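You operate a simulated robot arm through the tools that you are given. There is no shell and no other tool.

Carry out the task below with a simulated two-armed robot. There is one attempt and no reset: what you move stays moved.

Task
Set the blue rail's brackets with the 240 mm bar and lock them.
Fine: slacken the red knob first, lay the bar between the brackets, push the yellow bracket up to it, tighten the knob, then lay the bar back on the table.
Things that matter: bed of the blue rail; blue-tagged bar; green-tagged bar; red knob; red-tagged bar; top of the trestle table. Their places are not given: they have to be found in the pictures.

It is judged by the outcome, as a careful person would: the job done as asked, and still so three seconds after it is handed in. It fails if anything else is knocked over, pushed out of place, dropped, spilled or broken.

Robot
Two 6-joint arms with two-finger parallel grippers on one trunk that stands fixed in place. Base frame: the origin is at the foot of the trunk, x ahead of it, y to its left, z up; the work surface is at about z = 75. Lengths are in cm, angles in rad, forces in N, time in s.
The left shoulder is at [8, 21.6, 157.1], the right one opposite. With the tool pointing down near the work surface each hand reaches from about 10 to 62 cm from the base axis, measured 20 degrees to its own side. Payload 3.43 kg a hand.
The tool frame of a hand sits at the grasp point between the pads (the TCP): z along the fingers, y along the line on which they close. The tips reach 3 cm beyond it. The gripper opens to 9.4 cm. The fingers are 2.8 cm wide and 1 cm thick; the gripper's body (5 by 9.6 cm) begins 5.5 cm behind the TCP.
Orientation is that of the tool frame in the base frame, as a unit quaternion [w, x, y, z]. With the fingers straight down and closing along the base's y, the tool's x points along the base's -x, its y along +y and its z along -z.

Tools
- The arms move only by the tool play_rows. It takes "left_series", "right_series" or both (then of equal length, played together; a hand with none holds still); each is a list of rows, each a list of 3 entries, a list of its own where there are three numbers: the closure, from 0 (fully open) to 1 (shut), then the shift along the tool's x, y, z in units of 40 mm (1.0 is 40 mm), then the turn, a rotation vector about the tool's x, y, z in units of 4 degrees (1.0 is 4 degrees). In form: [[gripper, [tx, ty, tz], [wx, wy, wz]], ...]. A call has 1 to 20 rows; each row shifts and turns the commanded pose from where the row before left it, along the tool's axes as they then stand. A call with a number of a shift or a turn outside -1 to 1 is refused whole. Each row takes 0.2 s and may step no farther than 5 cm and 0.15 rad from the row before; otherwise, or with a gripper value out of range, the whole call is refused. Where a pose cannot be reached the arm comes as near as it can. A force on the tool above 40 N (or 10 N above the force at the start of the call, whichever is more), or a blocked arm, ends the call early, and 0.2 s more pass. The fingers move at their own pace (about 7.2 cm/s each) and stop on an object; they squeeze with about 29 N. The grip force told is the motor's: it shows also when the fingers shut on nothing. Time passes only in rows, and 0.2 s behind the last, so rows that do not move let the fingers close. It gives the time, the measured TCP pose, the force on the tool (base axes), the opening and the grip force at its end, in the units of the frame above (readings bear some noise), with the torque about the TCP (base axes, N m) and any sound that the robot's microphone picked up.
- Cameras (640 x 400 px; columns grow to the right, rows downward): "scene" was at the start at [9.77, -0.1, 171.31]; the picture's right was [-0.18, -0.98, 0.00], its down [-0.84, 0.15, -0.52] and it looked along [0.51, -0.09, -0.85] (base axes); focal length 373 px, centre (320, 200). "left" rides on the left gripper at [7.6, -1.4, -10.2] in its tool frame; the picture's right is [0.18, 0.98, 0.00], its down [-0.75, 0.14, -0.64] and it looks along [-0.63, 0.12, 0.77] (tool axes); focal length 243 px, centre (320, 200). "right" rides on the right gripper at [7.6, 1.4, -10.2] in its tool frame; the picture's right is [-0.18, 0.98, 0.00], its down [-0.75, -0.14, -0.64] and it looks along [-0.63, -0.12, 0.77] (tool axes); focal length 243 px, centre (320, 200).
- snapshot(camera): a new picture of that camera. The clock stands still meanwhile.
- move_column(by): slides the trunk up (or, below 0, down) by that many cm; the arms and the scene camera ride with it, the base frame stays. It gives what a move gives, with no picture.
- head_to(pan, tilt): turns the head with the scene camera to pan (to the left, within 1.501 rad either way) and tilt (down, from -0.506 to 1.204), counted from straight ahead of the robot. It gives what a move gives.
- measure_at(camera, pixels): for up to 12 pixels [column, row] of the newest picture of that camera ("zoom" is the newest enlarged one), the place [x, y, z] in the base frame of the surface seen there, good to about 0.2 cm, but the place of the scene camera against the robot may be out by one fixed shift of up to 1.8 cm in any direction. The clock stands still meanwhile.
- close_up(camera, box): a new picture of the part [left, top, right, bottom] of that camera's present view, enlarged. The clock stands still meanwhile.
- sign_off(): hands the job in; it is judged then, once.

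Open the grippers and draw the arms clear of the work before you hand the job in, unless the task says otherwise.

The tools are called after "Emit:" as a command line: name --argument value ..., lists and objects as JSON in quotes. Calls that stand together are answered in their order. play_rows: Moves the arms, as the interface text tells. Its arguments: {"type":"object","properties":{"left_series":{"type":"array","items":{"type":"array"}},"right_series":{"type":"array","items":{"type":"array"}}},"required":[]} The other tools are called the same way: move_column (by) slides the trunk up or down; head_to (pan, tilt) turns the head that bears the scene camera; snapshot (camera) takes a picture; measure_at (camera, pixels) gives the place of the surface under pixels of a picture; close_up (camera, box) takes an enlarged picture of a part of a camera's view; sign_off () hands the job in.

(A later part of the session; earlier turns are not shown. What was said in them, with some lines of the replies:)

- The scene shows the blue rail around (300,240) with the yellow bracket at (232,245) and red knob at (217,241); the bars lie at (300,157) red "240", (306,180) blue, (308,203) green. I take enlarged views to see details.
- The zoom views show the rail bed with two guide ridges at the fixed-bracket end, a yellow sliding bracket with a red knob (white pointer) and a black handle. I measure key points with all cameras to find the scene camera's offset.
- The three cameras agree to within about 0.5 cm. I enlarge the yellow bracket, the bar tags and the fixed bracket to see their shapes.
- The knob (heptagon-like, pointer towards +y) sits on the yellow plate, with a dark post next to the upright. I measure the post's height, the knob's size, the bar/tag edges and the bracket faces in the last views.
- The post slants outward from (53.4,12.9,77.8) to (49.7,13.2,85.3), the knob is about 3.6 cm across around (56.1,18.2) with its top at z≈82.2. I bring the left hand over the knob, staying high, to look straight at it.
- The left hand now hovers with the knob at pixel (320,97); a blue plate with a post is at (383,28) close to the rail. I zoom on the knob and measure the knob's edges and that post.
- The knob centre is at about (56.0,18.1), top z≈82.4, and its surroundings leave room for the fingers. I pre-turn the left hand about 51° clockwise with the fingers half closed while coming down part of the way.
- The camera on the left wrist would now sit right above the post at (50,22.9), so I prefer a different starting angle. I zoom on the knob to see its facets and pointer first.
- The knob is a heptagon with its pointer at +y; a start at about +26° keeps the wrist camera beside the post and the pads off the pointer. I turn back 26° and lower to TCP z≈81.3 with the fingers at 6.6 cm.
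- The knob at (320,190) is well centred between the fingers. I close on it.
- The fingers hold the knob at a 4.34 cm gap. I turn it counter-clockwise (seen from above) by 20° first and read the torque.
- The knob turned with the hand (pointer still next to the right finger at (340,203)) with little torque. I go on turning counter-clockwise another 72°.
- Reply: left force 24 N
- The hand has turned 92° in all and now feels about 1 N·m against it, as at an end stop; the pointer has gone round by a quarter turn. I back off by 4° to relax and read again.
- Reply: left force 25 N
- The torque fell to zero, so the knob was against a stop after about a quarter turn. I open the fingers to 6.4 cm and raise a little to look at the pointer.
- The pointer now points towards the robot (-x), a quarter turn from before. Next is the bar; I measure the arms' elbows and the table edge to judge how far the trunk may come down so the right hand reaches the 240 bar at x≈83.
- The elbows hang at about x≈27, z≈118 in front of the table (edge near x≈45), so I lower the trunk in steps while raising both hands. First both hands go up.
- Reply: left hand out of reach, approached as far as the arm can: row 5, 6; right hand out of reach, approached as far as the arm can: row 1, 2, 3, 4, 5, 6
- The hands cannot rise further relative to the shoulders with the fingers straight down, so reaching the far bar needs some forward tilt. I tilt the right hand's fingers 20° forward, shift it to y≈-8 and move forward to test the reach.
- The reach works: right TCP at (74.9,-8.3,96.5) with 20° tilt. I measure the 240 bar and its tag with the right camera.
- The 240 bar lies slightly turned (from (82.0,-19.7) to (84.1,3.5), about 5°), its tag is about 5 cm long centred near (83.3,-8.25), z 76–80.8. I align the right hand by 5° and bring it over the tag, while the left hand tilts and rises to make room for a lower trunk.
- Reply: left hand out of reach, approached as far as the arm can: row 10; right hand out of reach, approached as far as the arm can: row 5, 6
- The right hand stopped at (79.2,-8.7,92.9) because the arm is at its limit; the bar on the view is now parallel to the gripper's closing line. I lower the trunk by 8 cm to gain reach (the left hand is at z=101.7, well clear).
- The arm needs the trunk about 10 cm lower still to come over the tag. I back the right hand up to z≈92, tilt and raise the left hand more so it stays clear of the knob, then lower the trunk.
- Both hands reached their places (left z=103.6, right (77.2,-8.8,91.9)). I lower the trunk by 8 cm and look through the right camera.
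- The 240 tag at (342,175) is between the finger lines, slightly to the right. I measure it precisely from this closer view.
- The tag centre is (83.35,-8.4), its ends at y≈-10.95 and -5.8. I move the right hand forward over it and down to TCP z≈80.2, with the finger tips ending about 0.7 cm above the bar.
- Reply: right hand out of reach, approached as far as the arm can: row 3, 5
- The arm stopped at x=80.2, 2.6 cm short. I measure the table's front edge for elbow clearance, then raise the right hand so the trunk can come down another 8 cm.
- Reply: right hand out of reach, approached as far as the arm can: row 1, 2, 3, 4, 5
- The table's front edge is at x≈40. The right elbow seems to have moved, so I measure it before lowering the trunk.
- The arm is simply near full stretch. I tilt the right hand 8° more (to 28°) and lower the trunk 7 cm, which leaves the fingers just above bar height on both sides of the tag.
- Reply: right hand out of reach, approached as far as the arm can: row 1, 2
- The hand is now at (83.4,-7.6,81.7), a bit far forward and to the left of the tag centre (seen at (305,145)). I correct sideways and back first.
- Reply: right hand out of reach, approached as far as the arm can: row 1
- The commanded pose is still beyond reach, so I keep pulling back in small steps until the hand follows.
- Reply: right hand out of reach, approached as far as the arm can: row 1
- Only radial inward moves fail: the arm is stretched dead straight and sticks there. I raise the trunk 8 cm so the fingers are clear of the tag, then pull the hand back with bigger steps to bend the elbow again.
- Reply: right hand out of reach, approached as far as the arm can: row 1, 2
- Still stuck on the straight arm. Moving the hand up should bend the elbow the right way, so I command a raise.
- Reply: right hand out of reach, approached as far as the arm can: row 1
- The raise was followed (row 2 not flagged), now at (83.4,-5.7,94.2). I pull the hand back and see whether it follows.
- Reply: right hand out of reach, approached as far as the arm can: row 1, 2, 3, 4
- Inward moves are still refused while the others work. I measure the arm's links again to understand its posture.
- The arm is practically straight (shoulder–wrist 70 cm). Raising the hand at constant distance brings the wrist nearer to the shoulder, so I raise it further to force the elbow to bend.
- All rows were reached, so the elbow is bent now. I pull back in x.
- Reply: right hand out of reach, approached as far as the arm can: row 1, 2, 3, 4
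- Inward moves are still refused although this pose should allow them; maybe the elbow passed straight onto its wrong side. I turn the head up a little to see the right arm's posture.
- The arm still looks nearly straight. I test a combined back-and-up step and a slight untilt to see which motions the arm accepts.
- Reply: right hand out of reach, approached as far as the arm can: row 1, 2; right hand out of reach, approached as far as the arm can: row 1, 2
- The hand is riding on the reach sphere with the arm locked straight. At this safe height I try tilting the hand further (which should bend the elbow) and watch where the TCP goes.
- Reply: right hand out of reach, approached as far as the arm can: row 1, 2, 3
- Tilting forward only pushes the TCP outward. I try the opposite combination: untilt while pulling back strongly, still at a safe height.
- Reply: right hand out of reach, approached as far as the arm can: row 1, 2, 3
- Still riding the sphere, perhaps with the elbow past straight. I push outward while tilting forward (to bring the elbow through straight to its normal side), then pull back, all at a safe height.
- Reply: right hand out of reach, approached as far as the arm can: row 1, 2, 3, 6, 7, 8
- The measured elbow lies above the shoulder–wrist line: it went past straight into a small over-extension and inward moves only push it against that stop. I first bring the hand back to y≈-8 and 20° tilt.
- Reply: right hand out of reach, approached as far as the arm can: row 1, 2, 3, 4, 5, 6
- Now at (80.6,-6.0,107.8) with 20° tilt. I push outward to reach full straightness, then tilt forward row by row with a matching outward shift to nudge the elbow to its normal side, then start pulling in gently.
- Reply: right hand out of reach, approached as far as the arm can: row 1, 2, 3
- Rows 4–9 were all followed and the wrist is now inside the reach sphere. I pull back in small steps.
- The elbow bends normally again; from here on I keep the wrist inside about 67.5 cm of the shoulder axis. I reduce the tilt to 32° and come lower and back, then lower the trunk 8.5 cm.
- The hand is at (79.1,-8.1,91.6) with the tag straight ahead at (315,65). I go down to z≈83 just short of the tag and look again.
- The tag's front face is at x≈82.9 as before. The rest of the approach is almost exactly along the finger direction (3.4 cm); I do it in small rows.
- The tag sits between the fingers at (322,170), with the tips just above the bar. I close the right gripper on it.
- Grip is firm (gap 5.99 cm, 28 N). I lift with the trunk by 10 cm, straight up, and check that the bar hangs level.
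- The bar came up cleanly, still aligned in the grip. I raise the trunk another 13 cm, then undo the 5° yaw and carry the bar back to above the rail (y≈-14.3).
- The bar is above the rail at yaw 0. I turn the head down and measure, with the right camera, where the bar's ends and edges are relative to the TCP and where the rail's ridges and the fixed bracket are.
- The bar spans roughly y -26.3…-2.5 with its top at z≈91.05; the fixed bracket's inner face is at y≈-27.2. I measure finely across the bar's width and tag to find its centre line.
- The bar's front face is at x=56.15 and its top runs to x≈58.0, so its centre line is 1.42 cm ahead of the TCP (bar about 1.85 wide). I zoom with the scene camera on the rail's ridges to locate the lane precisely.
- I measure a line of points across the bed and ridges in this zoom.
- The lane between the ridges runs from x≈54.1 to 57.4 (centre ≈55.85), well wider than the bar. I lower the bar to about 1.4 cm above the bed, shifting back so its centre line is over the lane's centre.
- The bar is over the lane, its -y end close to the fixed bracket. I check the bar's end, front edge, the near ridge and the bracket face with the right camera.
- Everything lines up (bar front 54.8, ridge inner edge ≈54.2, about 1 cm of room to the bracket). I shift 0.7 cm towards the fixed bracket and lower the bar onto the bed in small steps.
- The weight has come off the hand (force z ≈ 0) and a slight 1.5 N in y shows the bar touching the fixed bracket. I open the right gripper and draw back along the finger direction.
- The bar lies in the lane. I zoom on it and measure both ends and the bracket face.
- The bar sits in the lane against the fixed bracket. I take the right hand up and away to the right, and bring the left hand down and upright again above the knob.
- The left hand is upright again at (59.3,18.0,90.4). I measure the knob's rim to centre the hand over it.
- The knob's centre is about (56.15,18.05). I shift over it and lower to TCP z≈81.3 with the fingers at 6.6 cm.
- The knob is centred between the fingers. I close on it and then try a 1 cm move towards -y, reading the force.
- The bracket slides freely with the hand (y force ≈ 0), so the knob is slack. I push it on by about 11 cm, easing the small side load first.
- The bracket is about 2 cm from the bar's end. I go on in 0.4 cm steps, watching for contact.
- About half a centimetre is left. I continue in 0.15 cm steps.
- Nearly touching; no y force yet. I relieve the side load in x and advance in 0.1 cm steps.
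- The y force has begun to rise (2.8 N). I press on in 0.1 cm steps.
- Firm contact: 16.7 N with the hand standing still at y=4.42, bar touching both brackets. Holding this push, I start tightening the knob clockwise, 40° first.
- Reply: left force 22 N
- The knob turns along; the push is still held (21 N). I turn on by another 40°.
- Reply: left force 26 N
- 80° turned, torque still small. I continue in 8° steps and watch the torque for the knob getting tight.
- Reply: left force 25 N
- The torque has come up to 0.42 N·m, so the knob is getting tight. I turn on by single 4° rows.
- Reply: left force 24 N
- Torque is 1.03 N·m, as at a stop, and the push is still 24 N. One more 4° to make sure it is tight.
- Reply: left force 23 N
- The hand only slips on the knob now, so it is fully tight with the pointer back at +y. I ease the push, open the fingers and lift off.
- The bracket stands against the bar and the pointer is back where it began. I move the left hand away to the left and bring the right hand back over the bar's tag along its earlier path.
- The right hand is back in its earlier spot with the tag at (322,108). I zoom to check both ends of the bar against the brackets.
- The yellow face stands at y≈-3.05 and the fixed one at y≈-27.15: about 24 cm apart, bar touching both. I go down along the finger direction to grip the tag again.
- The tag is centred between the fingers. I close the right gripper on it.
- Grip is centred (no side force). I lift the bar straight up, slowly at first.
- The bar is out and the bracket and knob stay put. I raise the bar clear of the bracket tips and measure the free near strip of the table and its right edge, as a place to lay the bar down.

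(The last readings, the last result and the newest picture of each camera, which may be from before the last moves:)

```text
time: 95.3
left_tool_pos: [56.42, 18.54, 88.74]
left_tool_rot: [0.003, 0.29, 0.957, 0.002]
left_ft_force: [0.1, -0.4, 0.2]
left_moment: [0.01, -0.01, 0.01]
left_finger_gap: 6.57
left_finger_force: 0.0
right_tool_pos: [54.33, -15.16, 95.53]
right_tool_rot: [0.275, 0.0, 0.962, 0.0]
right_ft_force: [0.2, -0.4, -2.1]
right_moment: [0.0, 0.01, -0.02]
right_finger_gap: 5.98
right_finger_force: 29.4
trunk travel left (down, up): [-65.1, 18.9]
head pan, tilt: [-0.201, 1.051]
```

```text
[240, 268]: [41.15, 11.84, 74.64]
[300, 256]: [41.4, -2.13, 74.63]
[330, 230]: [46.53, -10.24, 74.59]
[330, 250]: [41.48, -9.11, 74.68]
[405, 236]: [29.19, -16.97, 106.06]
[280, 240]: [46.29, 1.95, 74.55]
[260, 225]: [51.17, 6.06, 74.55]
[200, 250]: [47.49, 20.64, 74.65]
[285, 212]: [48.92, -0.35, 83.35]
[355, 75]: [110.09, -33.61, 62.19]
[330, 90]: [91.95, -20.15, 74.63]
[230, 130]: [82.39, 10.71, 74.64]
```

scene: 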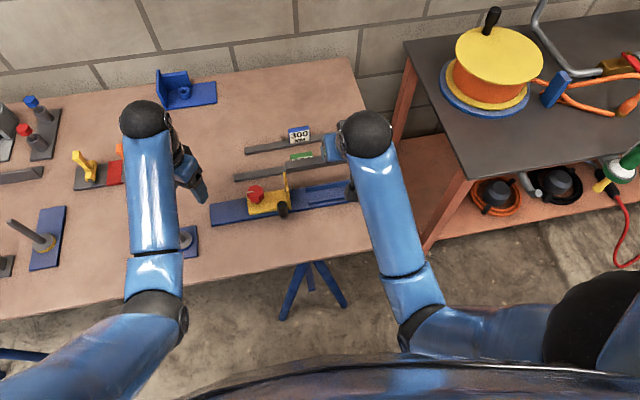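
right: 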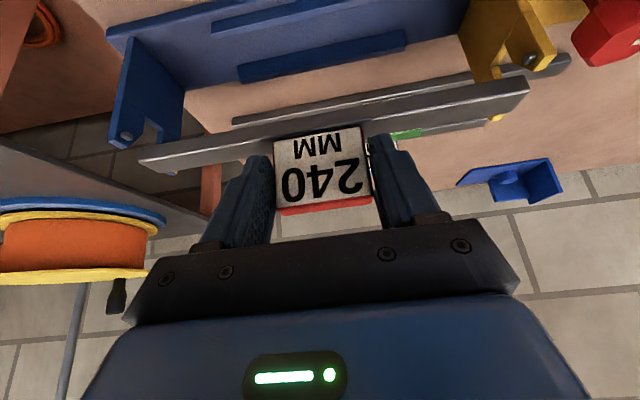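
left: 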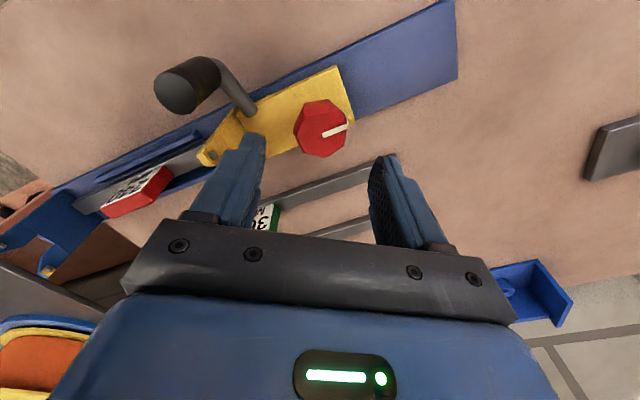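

The near strip is free from x≈41 to the rail at 53, so I'll lay the bar at x≈46, y -27.6…-3.6. I raise the trunk 8 cm for a comfortable posture and carry the bar back over that strip.

Emit:
move_column --by 8

Emit:
play_rows --right_series '[[1, [0.4, -0.03, 0], [0, 0, 0]], [1, [0.63, -0.03, 0.12], [0, 0, 0]], [1, [0.63, -0.03, 0.12], [0, 0, 0]], [1, [0.63, -0.03, 0.12], [0, 0, 0]], [1, [0.5, 0, 0.3], [0, 0, 0]], [1, [0, 0, 0], [0, 0, 0]]]'

Emit:
snapshot --camera "right"

Emit:
snapshot --camera "scene"

```text
time: 96.4
left_tool_pos: [56.33, 18.59, 96.76]
left_tool_rot: [0.004, 0.29, 0.957, 0.001]
left_ft_force: [0.1, 0.3, 0.1]
left_moment: [0.01, -0.01, 0.01]
left_finger_gap: 6.57
left_finger_force: 0.1
right_tool_pos: [54.22, -15.23, 103.62]
right_tool_rot: [0.274, 0.0, 0.962, -0.001]
right_ft_force: [-0.4, 0.6, -2.2]
right_moment: [0.0, 0.04, 0.01]
right_finger_gap: 6.01
right_finger_force: 29.3
trunk travel left (down, up): [-73.1, 10.9]
head pan, tilt: [-0.201, 1.051]
```

```text
time: 97.8
left_tool_pos: [56.38, 18.55, 96.71]
left_tool_rot: [0.004, 0.289, 0.957, 0.0]
left_ft_force: [-0.1, 0.4, 0.2]
left_moment: [0.03, 0.01, 0.02]
left_finger_gap: 6.58
left_finger_force: 0.1
right_tool_pos: [46.17, -15.53, 95.39]
right_tool_rot: [0.276, 0.0, 0.961, 0.0]
right_ft_force: [0.7, -0.2, -2.9]
right_moment: [0.01, 0.01, 0.02]
right_finger_gap: 6.0
right_finger_force: 28.8
trunk travel left (down, up): [-73.1, 10.9]
head pan, tilt: [-0.201, 1.051]
```

```text
taken
```

right: 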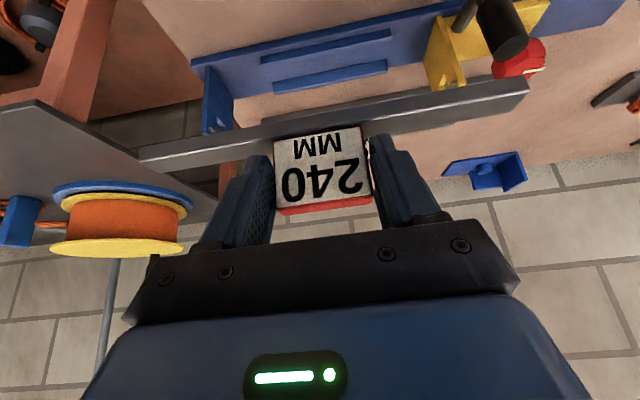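

```text
taken
```

scene: 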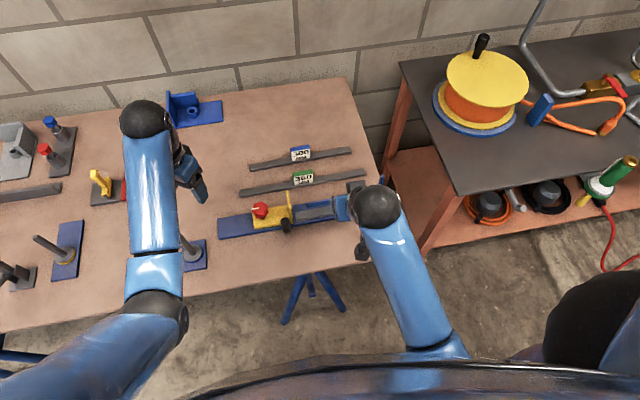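

The bar is above the near strip and clear of the post on the yellow bracket. I lower it to about 1.7 cm above the table.

Emit:
play_rows --right_series '[[1, [0.35, 0, 0.44], [0, 0, 0]], [1, [0.35, 0, 0.44], [0, 0, 0]], [1, [0.35, 0, 0.44], [0, 0, 0]], [1, [0.35, 0, 0.44], [0, 0, 0]], [1, [0.35, 0, 0.44], [0, 0, 0]], [1, [0.35, 0, 0.44], [0, 0, 0]], [1, [0, 0, 0], [0, 0, 0]]]'

Emit:
snapshot --camera "right"

Emit:
close_up --camera "scene" --box '[220, 160, 412, 280]'

```text
time: 99.4
left_tool_pos: [56.31, 18.49, 96.84]
left_tool_rot: [0.005, 0.29, 0.957, 0.001]
left_ft_force: [0.9, -0.1, -0.4]
left_moment: [0.02, -0.01, 0.0]
left_finger_gap: 6.59
left_finger_force: 0.2
right_tool_pos: [44.57, -15.52, 82.04]
right_tool_rot: [0.275, 0.0, 0.961, 0.0]
right_ft_force: [0.3, 0.2, -3.4]
right_moment: [-0.01, 0.04, 0.02]
right_finger_gap: 6.0
right_finger_force: 28.8
trunk travel left (down, up): [-73.1, 10.9]
head pan, tilt: [-0.201, 1.051]
```

```text
taken
```

right: 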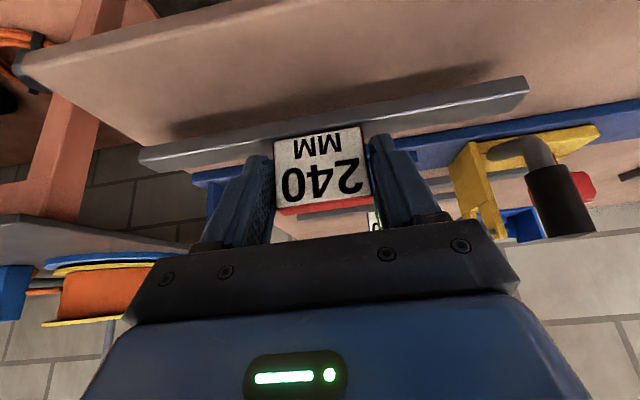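

```text
3.33 times, centred on (316, 220) of scene
```

zoom: 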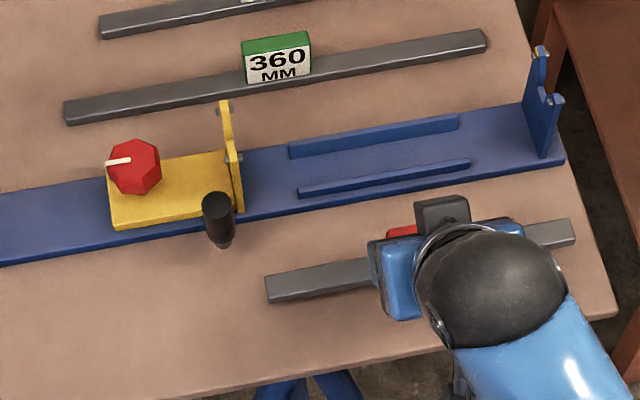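

I check the bar's right end against the table's right edge before setting it down.

Emit:
measure_at --camera "zoom" --pixels '[[575, 235], [572, 243], [585, 240], [595, 250], [600, 275], [268, 285], [270, 300], [215, 245], [220, 205], [610, 300], [440, 340], [300, 380]]'

Emit:
measure_at --camera "right" --pixels '[[142, 160], [527, 85], [40, 65], [80, 110], [120, 145], [100, 80], [300, 20], [560, 200], [530, 155]]'

```text
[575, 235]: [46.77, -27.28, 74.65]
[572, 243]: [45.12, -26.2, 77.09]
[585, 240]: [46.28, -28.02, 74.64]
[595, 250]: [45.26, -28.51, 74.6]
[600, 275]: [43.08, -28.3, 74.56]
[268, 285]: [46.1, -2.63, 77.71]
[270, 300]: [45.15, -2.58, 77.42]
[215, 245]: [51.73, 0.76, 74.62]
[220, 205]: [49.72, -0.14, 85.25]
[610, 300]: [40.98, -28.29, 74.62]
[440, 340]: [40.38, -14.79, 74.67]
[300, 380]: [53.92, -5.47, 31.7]
```

```text
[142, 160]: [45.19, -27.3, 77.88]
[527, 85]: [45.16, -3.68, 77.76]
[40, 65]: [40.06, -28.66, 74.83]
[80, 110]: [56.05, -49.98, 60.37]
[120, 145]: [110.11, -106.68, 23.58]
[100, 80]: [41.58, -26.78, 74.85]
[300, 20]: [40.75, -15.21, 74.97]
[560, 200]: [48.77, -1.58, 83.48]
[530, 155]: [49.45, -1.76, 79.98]
```

The bar's right end is 1.8 cm inside the table edge; I shift it 0.5 cm left for margin and set it down in small steps.

Emit:
play_rows --right_series '[[1, [0.066, 0.06, 0.106], [0, 0, 0]], [1, [0.066, 0.06, 0.106], [0, 0, 0]], [1, [0.053, 0, 0.085], [0, 0, 0]], [1, [0.02, 0, 0.032], [0, 0, 0]], [1, [0.013, 0, 0.021], [0, 0, 0]], [1, [0, 0, 0], [0, 0, 0]]]'

```text
time: 100.8
left_tool_pos: [56.34, 18.62, 96.81]
left_tool_rot: [0.004, 0.29, 0.957, 0.002]
left_ft_force: [-0.3, 0.4, -0.4]
left_moment: [0.01, 0.03, 0.05]
left_finger_gap: 6.59
left_finger_force: 0.1
right_tool_pos: [44.72, -15.17, 80.39]
right_tool_rot: [0.275, 0.0, 0.962, 0.0]
right_ft_force: [0.3, -0.2, -2.4]
right_moment: [0.02, 0.04, 0.0]
right_finger_gap: 5.99
right_finger_force: 28.8
trunk travel left (down, up): [-73.1, 10.9]
head pan, tilt: [-0.201, 1.051]
```

Force is still -2.4 N, so the bar is not down yet. I lower it further in 0.1 cm steps.

Emit:
play_rows --right_series '[[1, [0.013, 0, 0.021], [0, 0, 0]], [1, [0.013, 0, 0.021], [0, 0, 0]], [1, [0, 0, 0], [0, 0, 0]]]'

```text
time: 101.6
left_tool_pos: [56.34, 18.56, 96.69]
left_tool_rot: [0.004, 0.29, 0.957, 0.001]
left_ft_force: [-0.6, -0.2, 0.2]
left_moment: [0.01, -0.01, 0.03]
left_finger_gap: 6.58
left_finger_force: 0.0
right_tool_pos: [44.62, -15.09, 80.13]
right_tool_rot: [0.274, 0.0, 0.962, 0.0]
right_ft_force: [0.5, 1.0, -2.4]
right_moment: [-0.02, 0.01, 0.01]
right_finger_gap: 5.99
right_finger_force: 29.2
trunk travel left (down, up): [-73.1, 10.9]
head pan, tilt: [-0.201, 1.051]
```

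Emit:
play_rows --right_series '[[1, [0.013, 0, 0.021], [0, 0, 0]], [1, [0, 0, 0], [0, 0, 0]]]'

Emit:
close_up --camera "right" --box '[100, 40, 420, 240]'

```text
time: 102.2
left_tool_pos: [56.36, 18.54, 96.82]
left_tool_rot: [0.004, 0.29, 0.957, 0.001]
left_ft_force: [0.0, 0.6, 0.4]
left_moment: [-0.01, 0.02, 0.02]
left_finger_gap: 6.6
left_finger_force: 0.0
right_tool_pos: [44.67, -15.18, 80.09]
right_tool_rot: [0.276, 0.0, 0.961, 0.0]
right_ft_force: [-0.7, -0.4, -2.2]
right_moment: [0.08, 0.02, 0.01]
right_finger_gap: 6.0
right_finger_force: 28.4
trunk travel left (down, up): [-73.1, 10.9]
head pan, tilt: [-0.201, 1.051]
```

```text
2.00 times, centred on (260, 140) of right
```

zoom: 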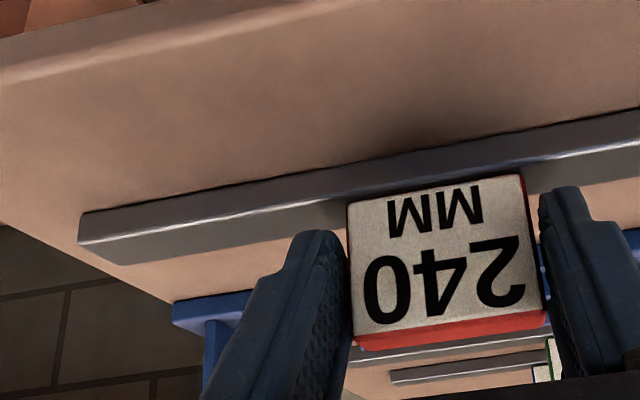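

It is just above the table (force still -2.2 N). I keep lowering in 0.07 cm steps.

Emit:
play_rows --right_series '[[1, [0.009, 0, 0.015], [0, 0, 0]], [1, [0.009, 0, 0.015], [0, 0, 0]], [1, [0, 0, 0], [0, 0, 0]]]'

```text
time: 103.0
left_tool_pos: [56.18, 18.56, 96.89]
left_tool_rot: [0.006, 0.29, 0.957, 0.001]
left_ft_force: [0.4, -0.2, -1.0]
left_moment: [-0.01, -0.04, -0.02]
left_finger_gap: 6.6
left_finger_force: 0.1
right_tool_pos: [44.64, -15.16, 80.1]
right_tool_rot: [0.277, 0.0, 0.961, 0.0]
right_ft_force: [-2.3, -2.3, 9.6]
right_moment: [0.07, 0.06, -0.07]
right_finger_gap: 6.0
right_finger_force: 28.9
trunk travel left (down, up): [-73.1, 10.9]
head pan, tilt: [-0.201, 1.051]
```

Contact with the table (force z +9.6 N). I ease up a hair, open the gripper and draw back along the finger direction.

Emit:
play_rows --right_series '[[1, [-0.013, 0, -0.021], [0, 0, 0]], [1, [0, 0, 0], [0, 0, 0]], [0.25, [0, 0, 0], [0, 0, 0]], [0.1, [0, 0, 0], [0, 0, 0]], [0.1, [0, 0, 0], [0, 0, 0]], [0.1, [0, 0, -0.3], [0, 0, 0]], [0.1, [0, 0, -0.5], [0, 0, 0]], [0.1, [0, 0, -0.6], [0, 0, 0]], [0.1, [0, 0, -0.6], [0, 0, 0]], [0.1, [0, 0, 0], [0, 0, 0]]]'

Emit:
snapshot --camera "right"

Emit:
snapshot --camera "scene"

```text
time: 105.2
left_tool_pos: [56.4, 18.66, 96.75]
left_tool_rot: [0.004, 0.29, 0.957, 0.001]
left_ft_force: [0.1, -0.9, 0.2]
left_moment: [0.02, -0.02, -0.02]
left_finger_gap: 6.57
left_finger_force: 0.0
right_tool_pos: [40.4, -15.09, 86.87]
right_tool_rot: [0.275, 0.0, 0.961, 0.0]
right_ft_force: [-0.5, -0.4, -0.1]
right_moment: [0.0, -0.01, -0.04]
right_finger_gap: 8.43
right_finger_force: 0.1
trunk travel left (down, up): [-73.1, 10.9]
head pan, tilt: [-0.201, 1.051]
```

```text
taken
```

right: 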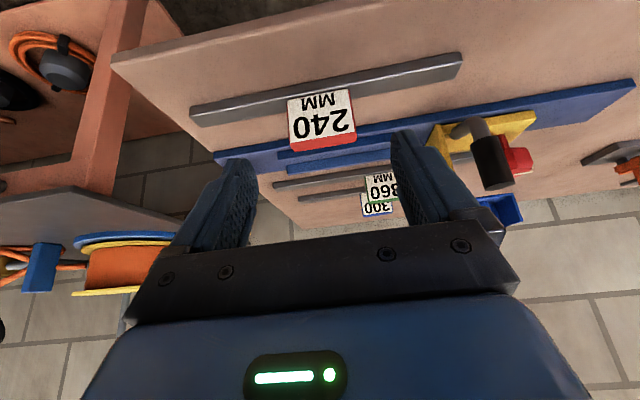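

```text
taken
```

scene: 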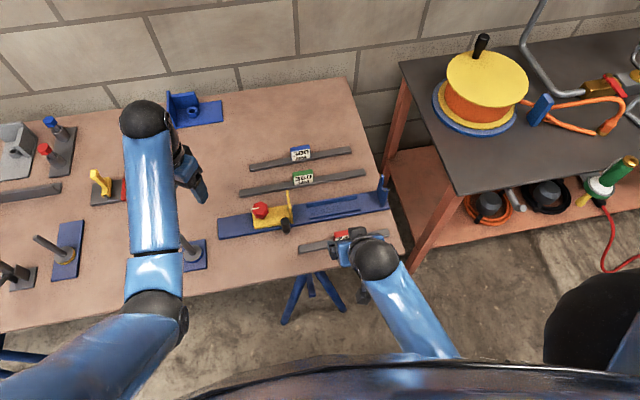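

The bar lies flat on the table, 240 tag up, clear of rail and post. I open both grippers fully and draw both arms clear.

Emit:
play_rows --left_series '[[0.2, [0, 0, 0], [0, 0, 0]], [0, [0.276, 0.417, 0], [0, 0, 0]], [0, [0.276, 0.417, 0], [0, 0, 0]], [0, [0.276, 0.417, 0], [0, 0, 0]], [0, [0.276, 0.417, 0], [0, 0, 0]], [0, [0, 0, 0], [0, 0, 0]], [0, [0, 0, 0], [0, 0, 0]], [0, [0, 0, 0], [0, 0, 0]]]' --right_series '[[0.1, [-0.395, 0, -0.637], [0, 0, 0]], [0.1, [-0.395, 0, -0.637], [0, 0, 0]], [0, [-0.395, 0, -0.637], [0, 0, 0]], [0, [-0.3, -0.6, -0.2], [0, 0, 0]], [0, [-0.3, -0.7, 0], [0, 0, 0]], [0, [-0.3, -0.7, 0], [0, 0, 0]], [0, [0, -0.7, 0], [0, 0, 0]], [0, [0, 0, 0], [0, 0, 0]]]'

Emit:
snapshot --camera "scene"

Emit:
snapshot --camera "right"

Emit:
snapshot --camera "left"

```text
time: 107.0
left_tool_pos: [56.29, 26.55, 96.77]
left_tool_rot: [0.004, 0.29, 0.957, 0.001]
left_ft_force: [0.2, 0.6, 0.8]
left_moment: [0.0, 0.02, 0.01]
left_finger_gap: 9.4
left_finger_force: 0.0
right_tool_pos: [43.03, -25.94, 98.44]
right_tool_rot: [0.276, -0.001, 0.961, 0.0]
right_ft_force: [0.1, 0.3, 0.0]
right_moment: [-0.04, 0.01, 0.04]
right_finger_gap: 9.43
right_finger_force: 0.1
trunk travel left (down, up): [-73.1, 10.9]
head pan, tilt: [-0.201, 1.051]
```

```text
taken
```

scene: 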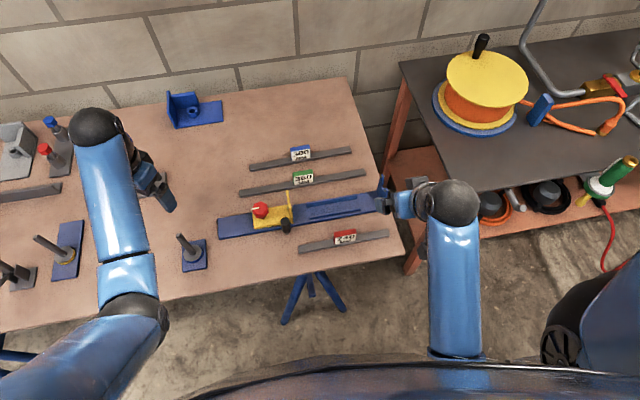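

```text
taken
```

right: 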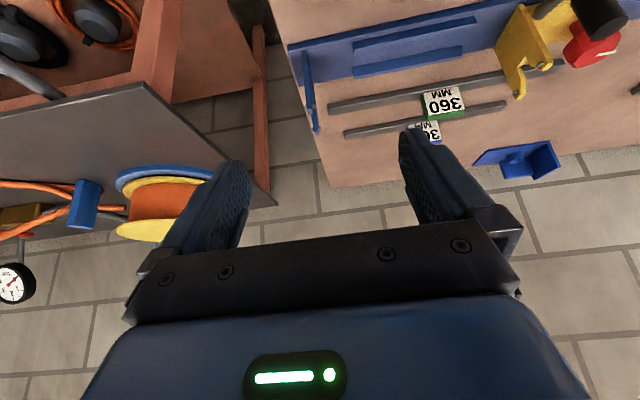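

```text
taken
```

left: 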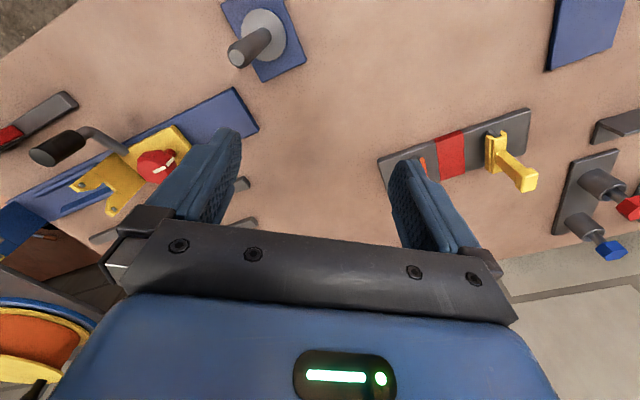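

Everything looks in place. I zoom on the rail to verify the bracket spacing and the knob's pointer.

Emit:
close_up --camera "scene" --box '[210, 170, 402, 290]'

Emit:
measure_at --camera "right" --pixels '[[307, 75], [308, 95], [505, 60], [500, 45], [512, 85], [585, 45], [340, 50], [320, 85]]'

Emit:
close_up --camera "right" --box '[280, 0, 640, 225]'

```text
3.33 times, centred on (306, 230) of scene
```

zoom: 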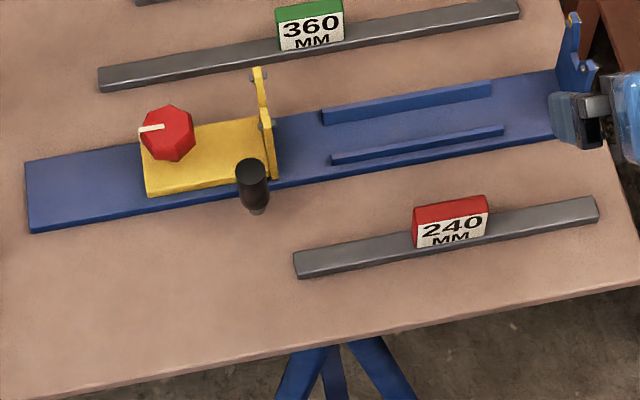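

```text
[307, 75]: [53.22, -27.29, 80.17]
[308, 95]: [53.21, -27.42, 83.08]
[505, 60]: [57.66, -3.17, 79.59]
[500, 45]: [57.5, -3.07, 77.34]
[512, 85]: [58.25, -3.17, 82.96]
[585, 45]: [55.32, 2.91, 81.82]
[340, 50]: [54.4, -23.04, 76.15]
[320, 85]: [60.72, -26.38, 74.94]
```

```text
1.78 times, centred on (460, 112) of right
```

zoom: 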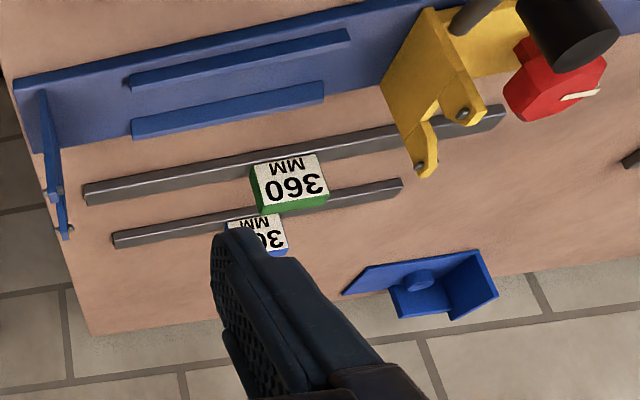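

The bracket faces measure y≈-3.1 and y≈-27.2, about 24 cm apart. The knob pointer is back at its tight position, the 240 bar rests on the table, and both hands are open and clear. I hand the job in.

Emit:
sign_off

```text
The job is handed in.
```

The blue rail's brackets are set with the 240 mm bar and the knob is tightened. I've handed the job in.

- **Spacing:** I pushed the yellow bracket against the bar with about 17 N, so the bar touched both brackets, and tightened the knob under that push. With the bar out, the faces measure about 24.1 cm apart, good to about 0.2 cm.
- **Lock:** The knob turned a quarter turn back to its original pointer position. At about 1.0 N·m the fingers began to slip on it, so I took it as tight. The bracket did not move when I lifted the bar out. I did not push on it afterwards to test the lock.
- **Bar:** It lies flat on the near strip of the table, between the front edge and the rail, not in its old place at the back. It is about 2 cm inside the right edge of the table.

Nothing else was moved or knocked over in the final pictures. Both grippers are open and both arms are clear of the work.
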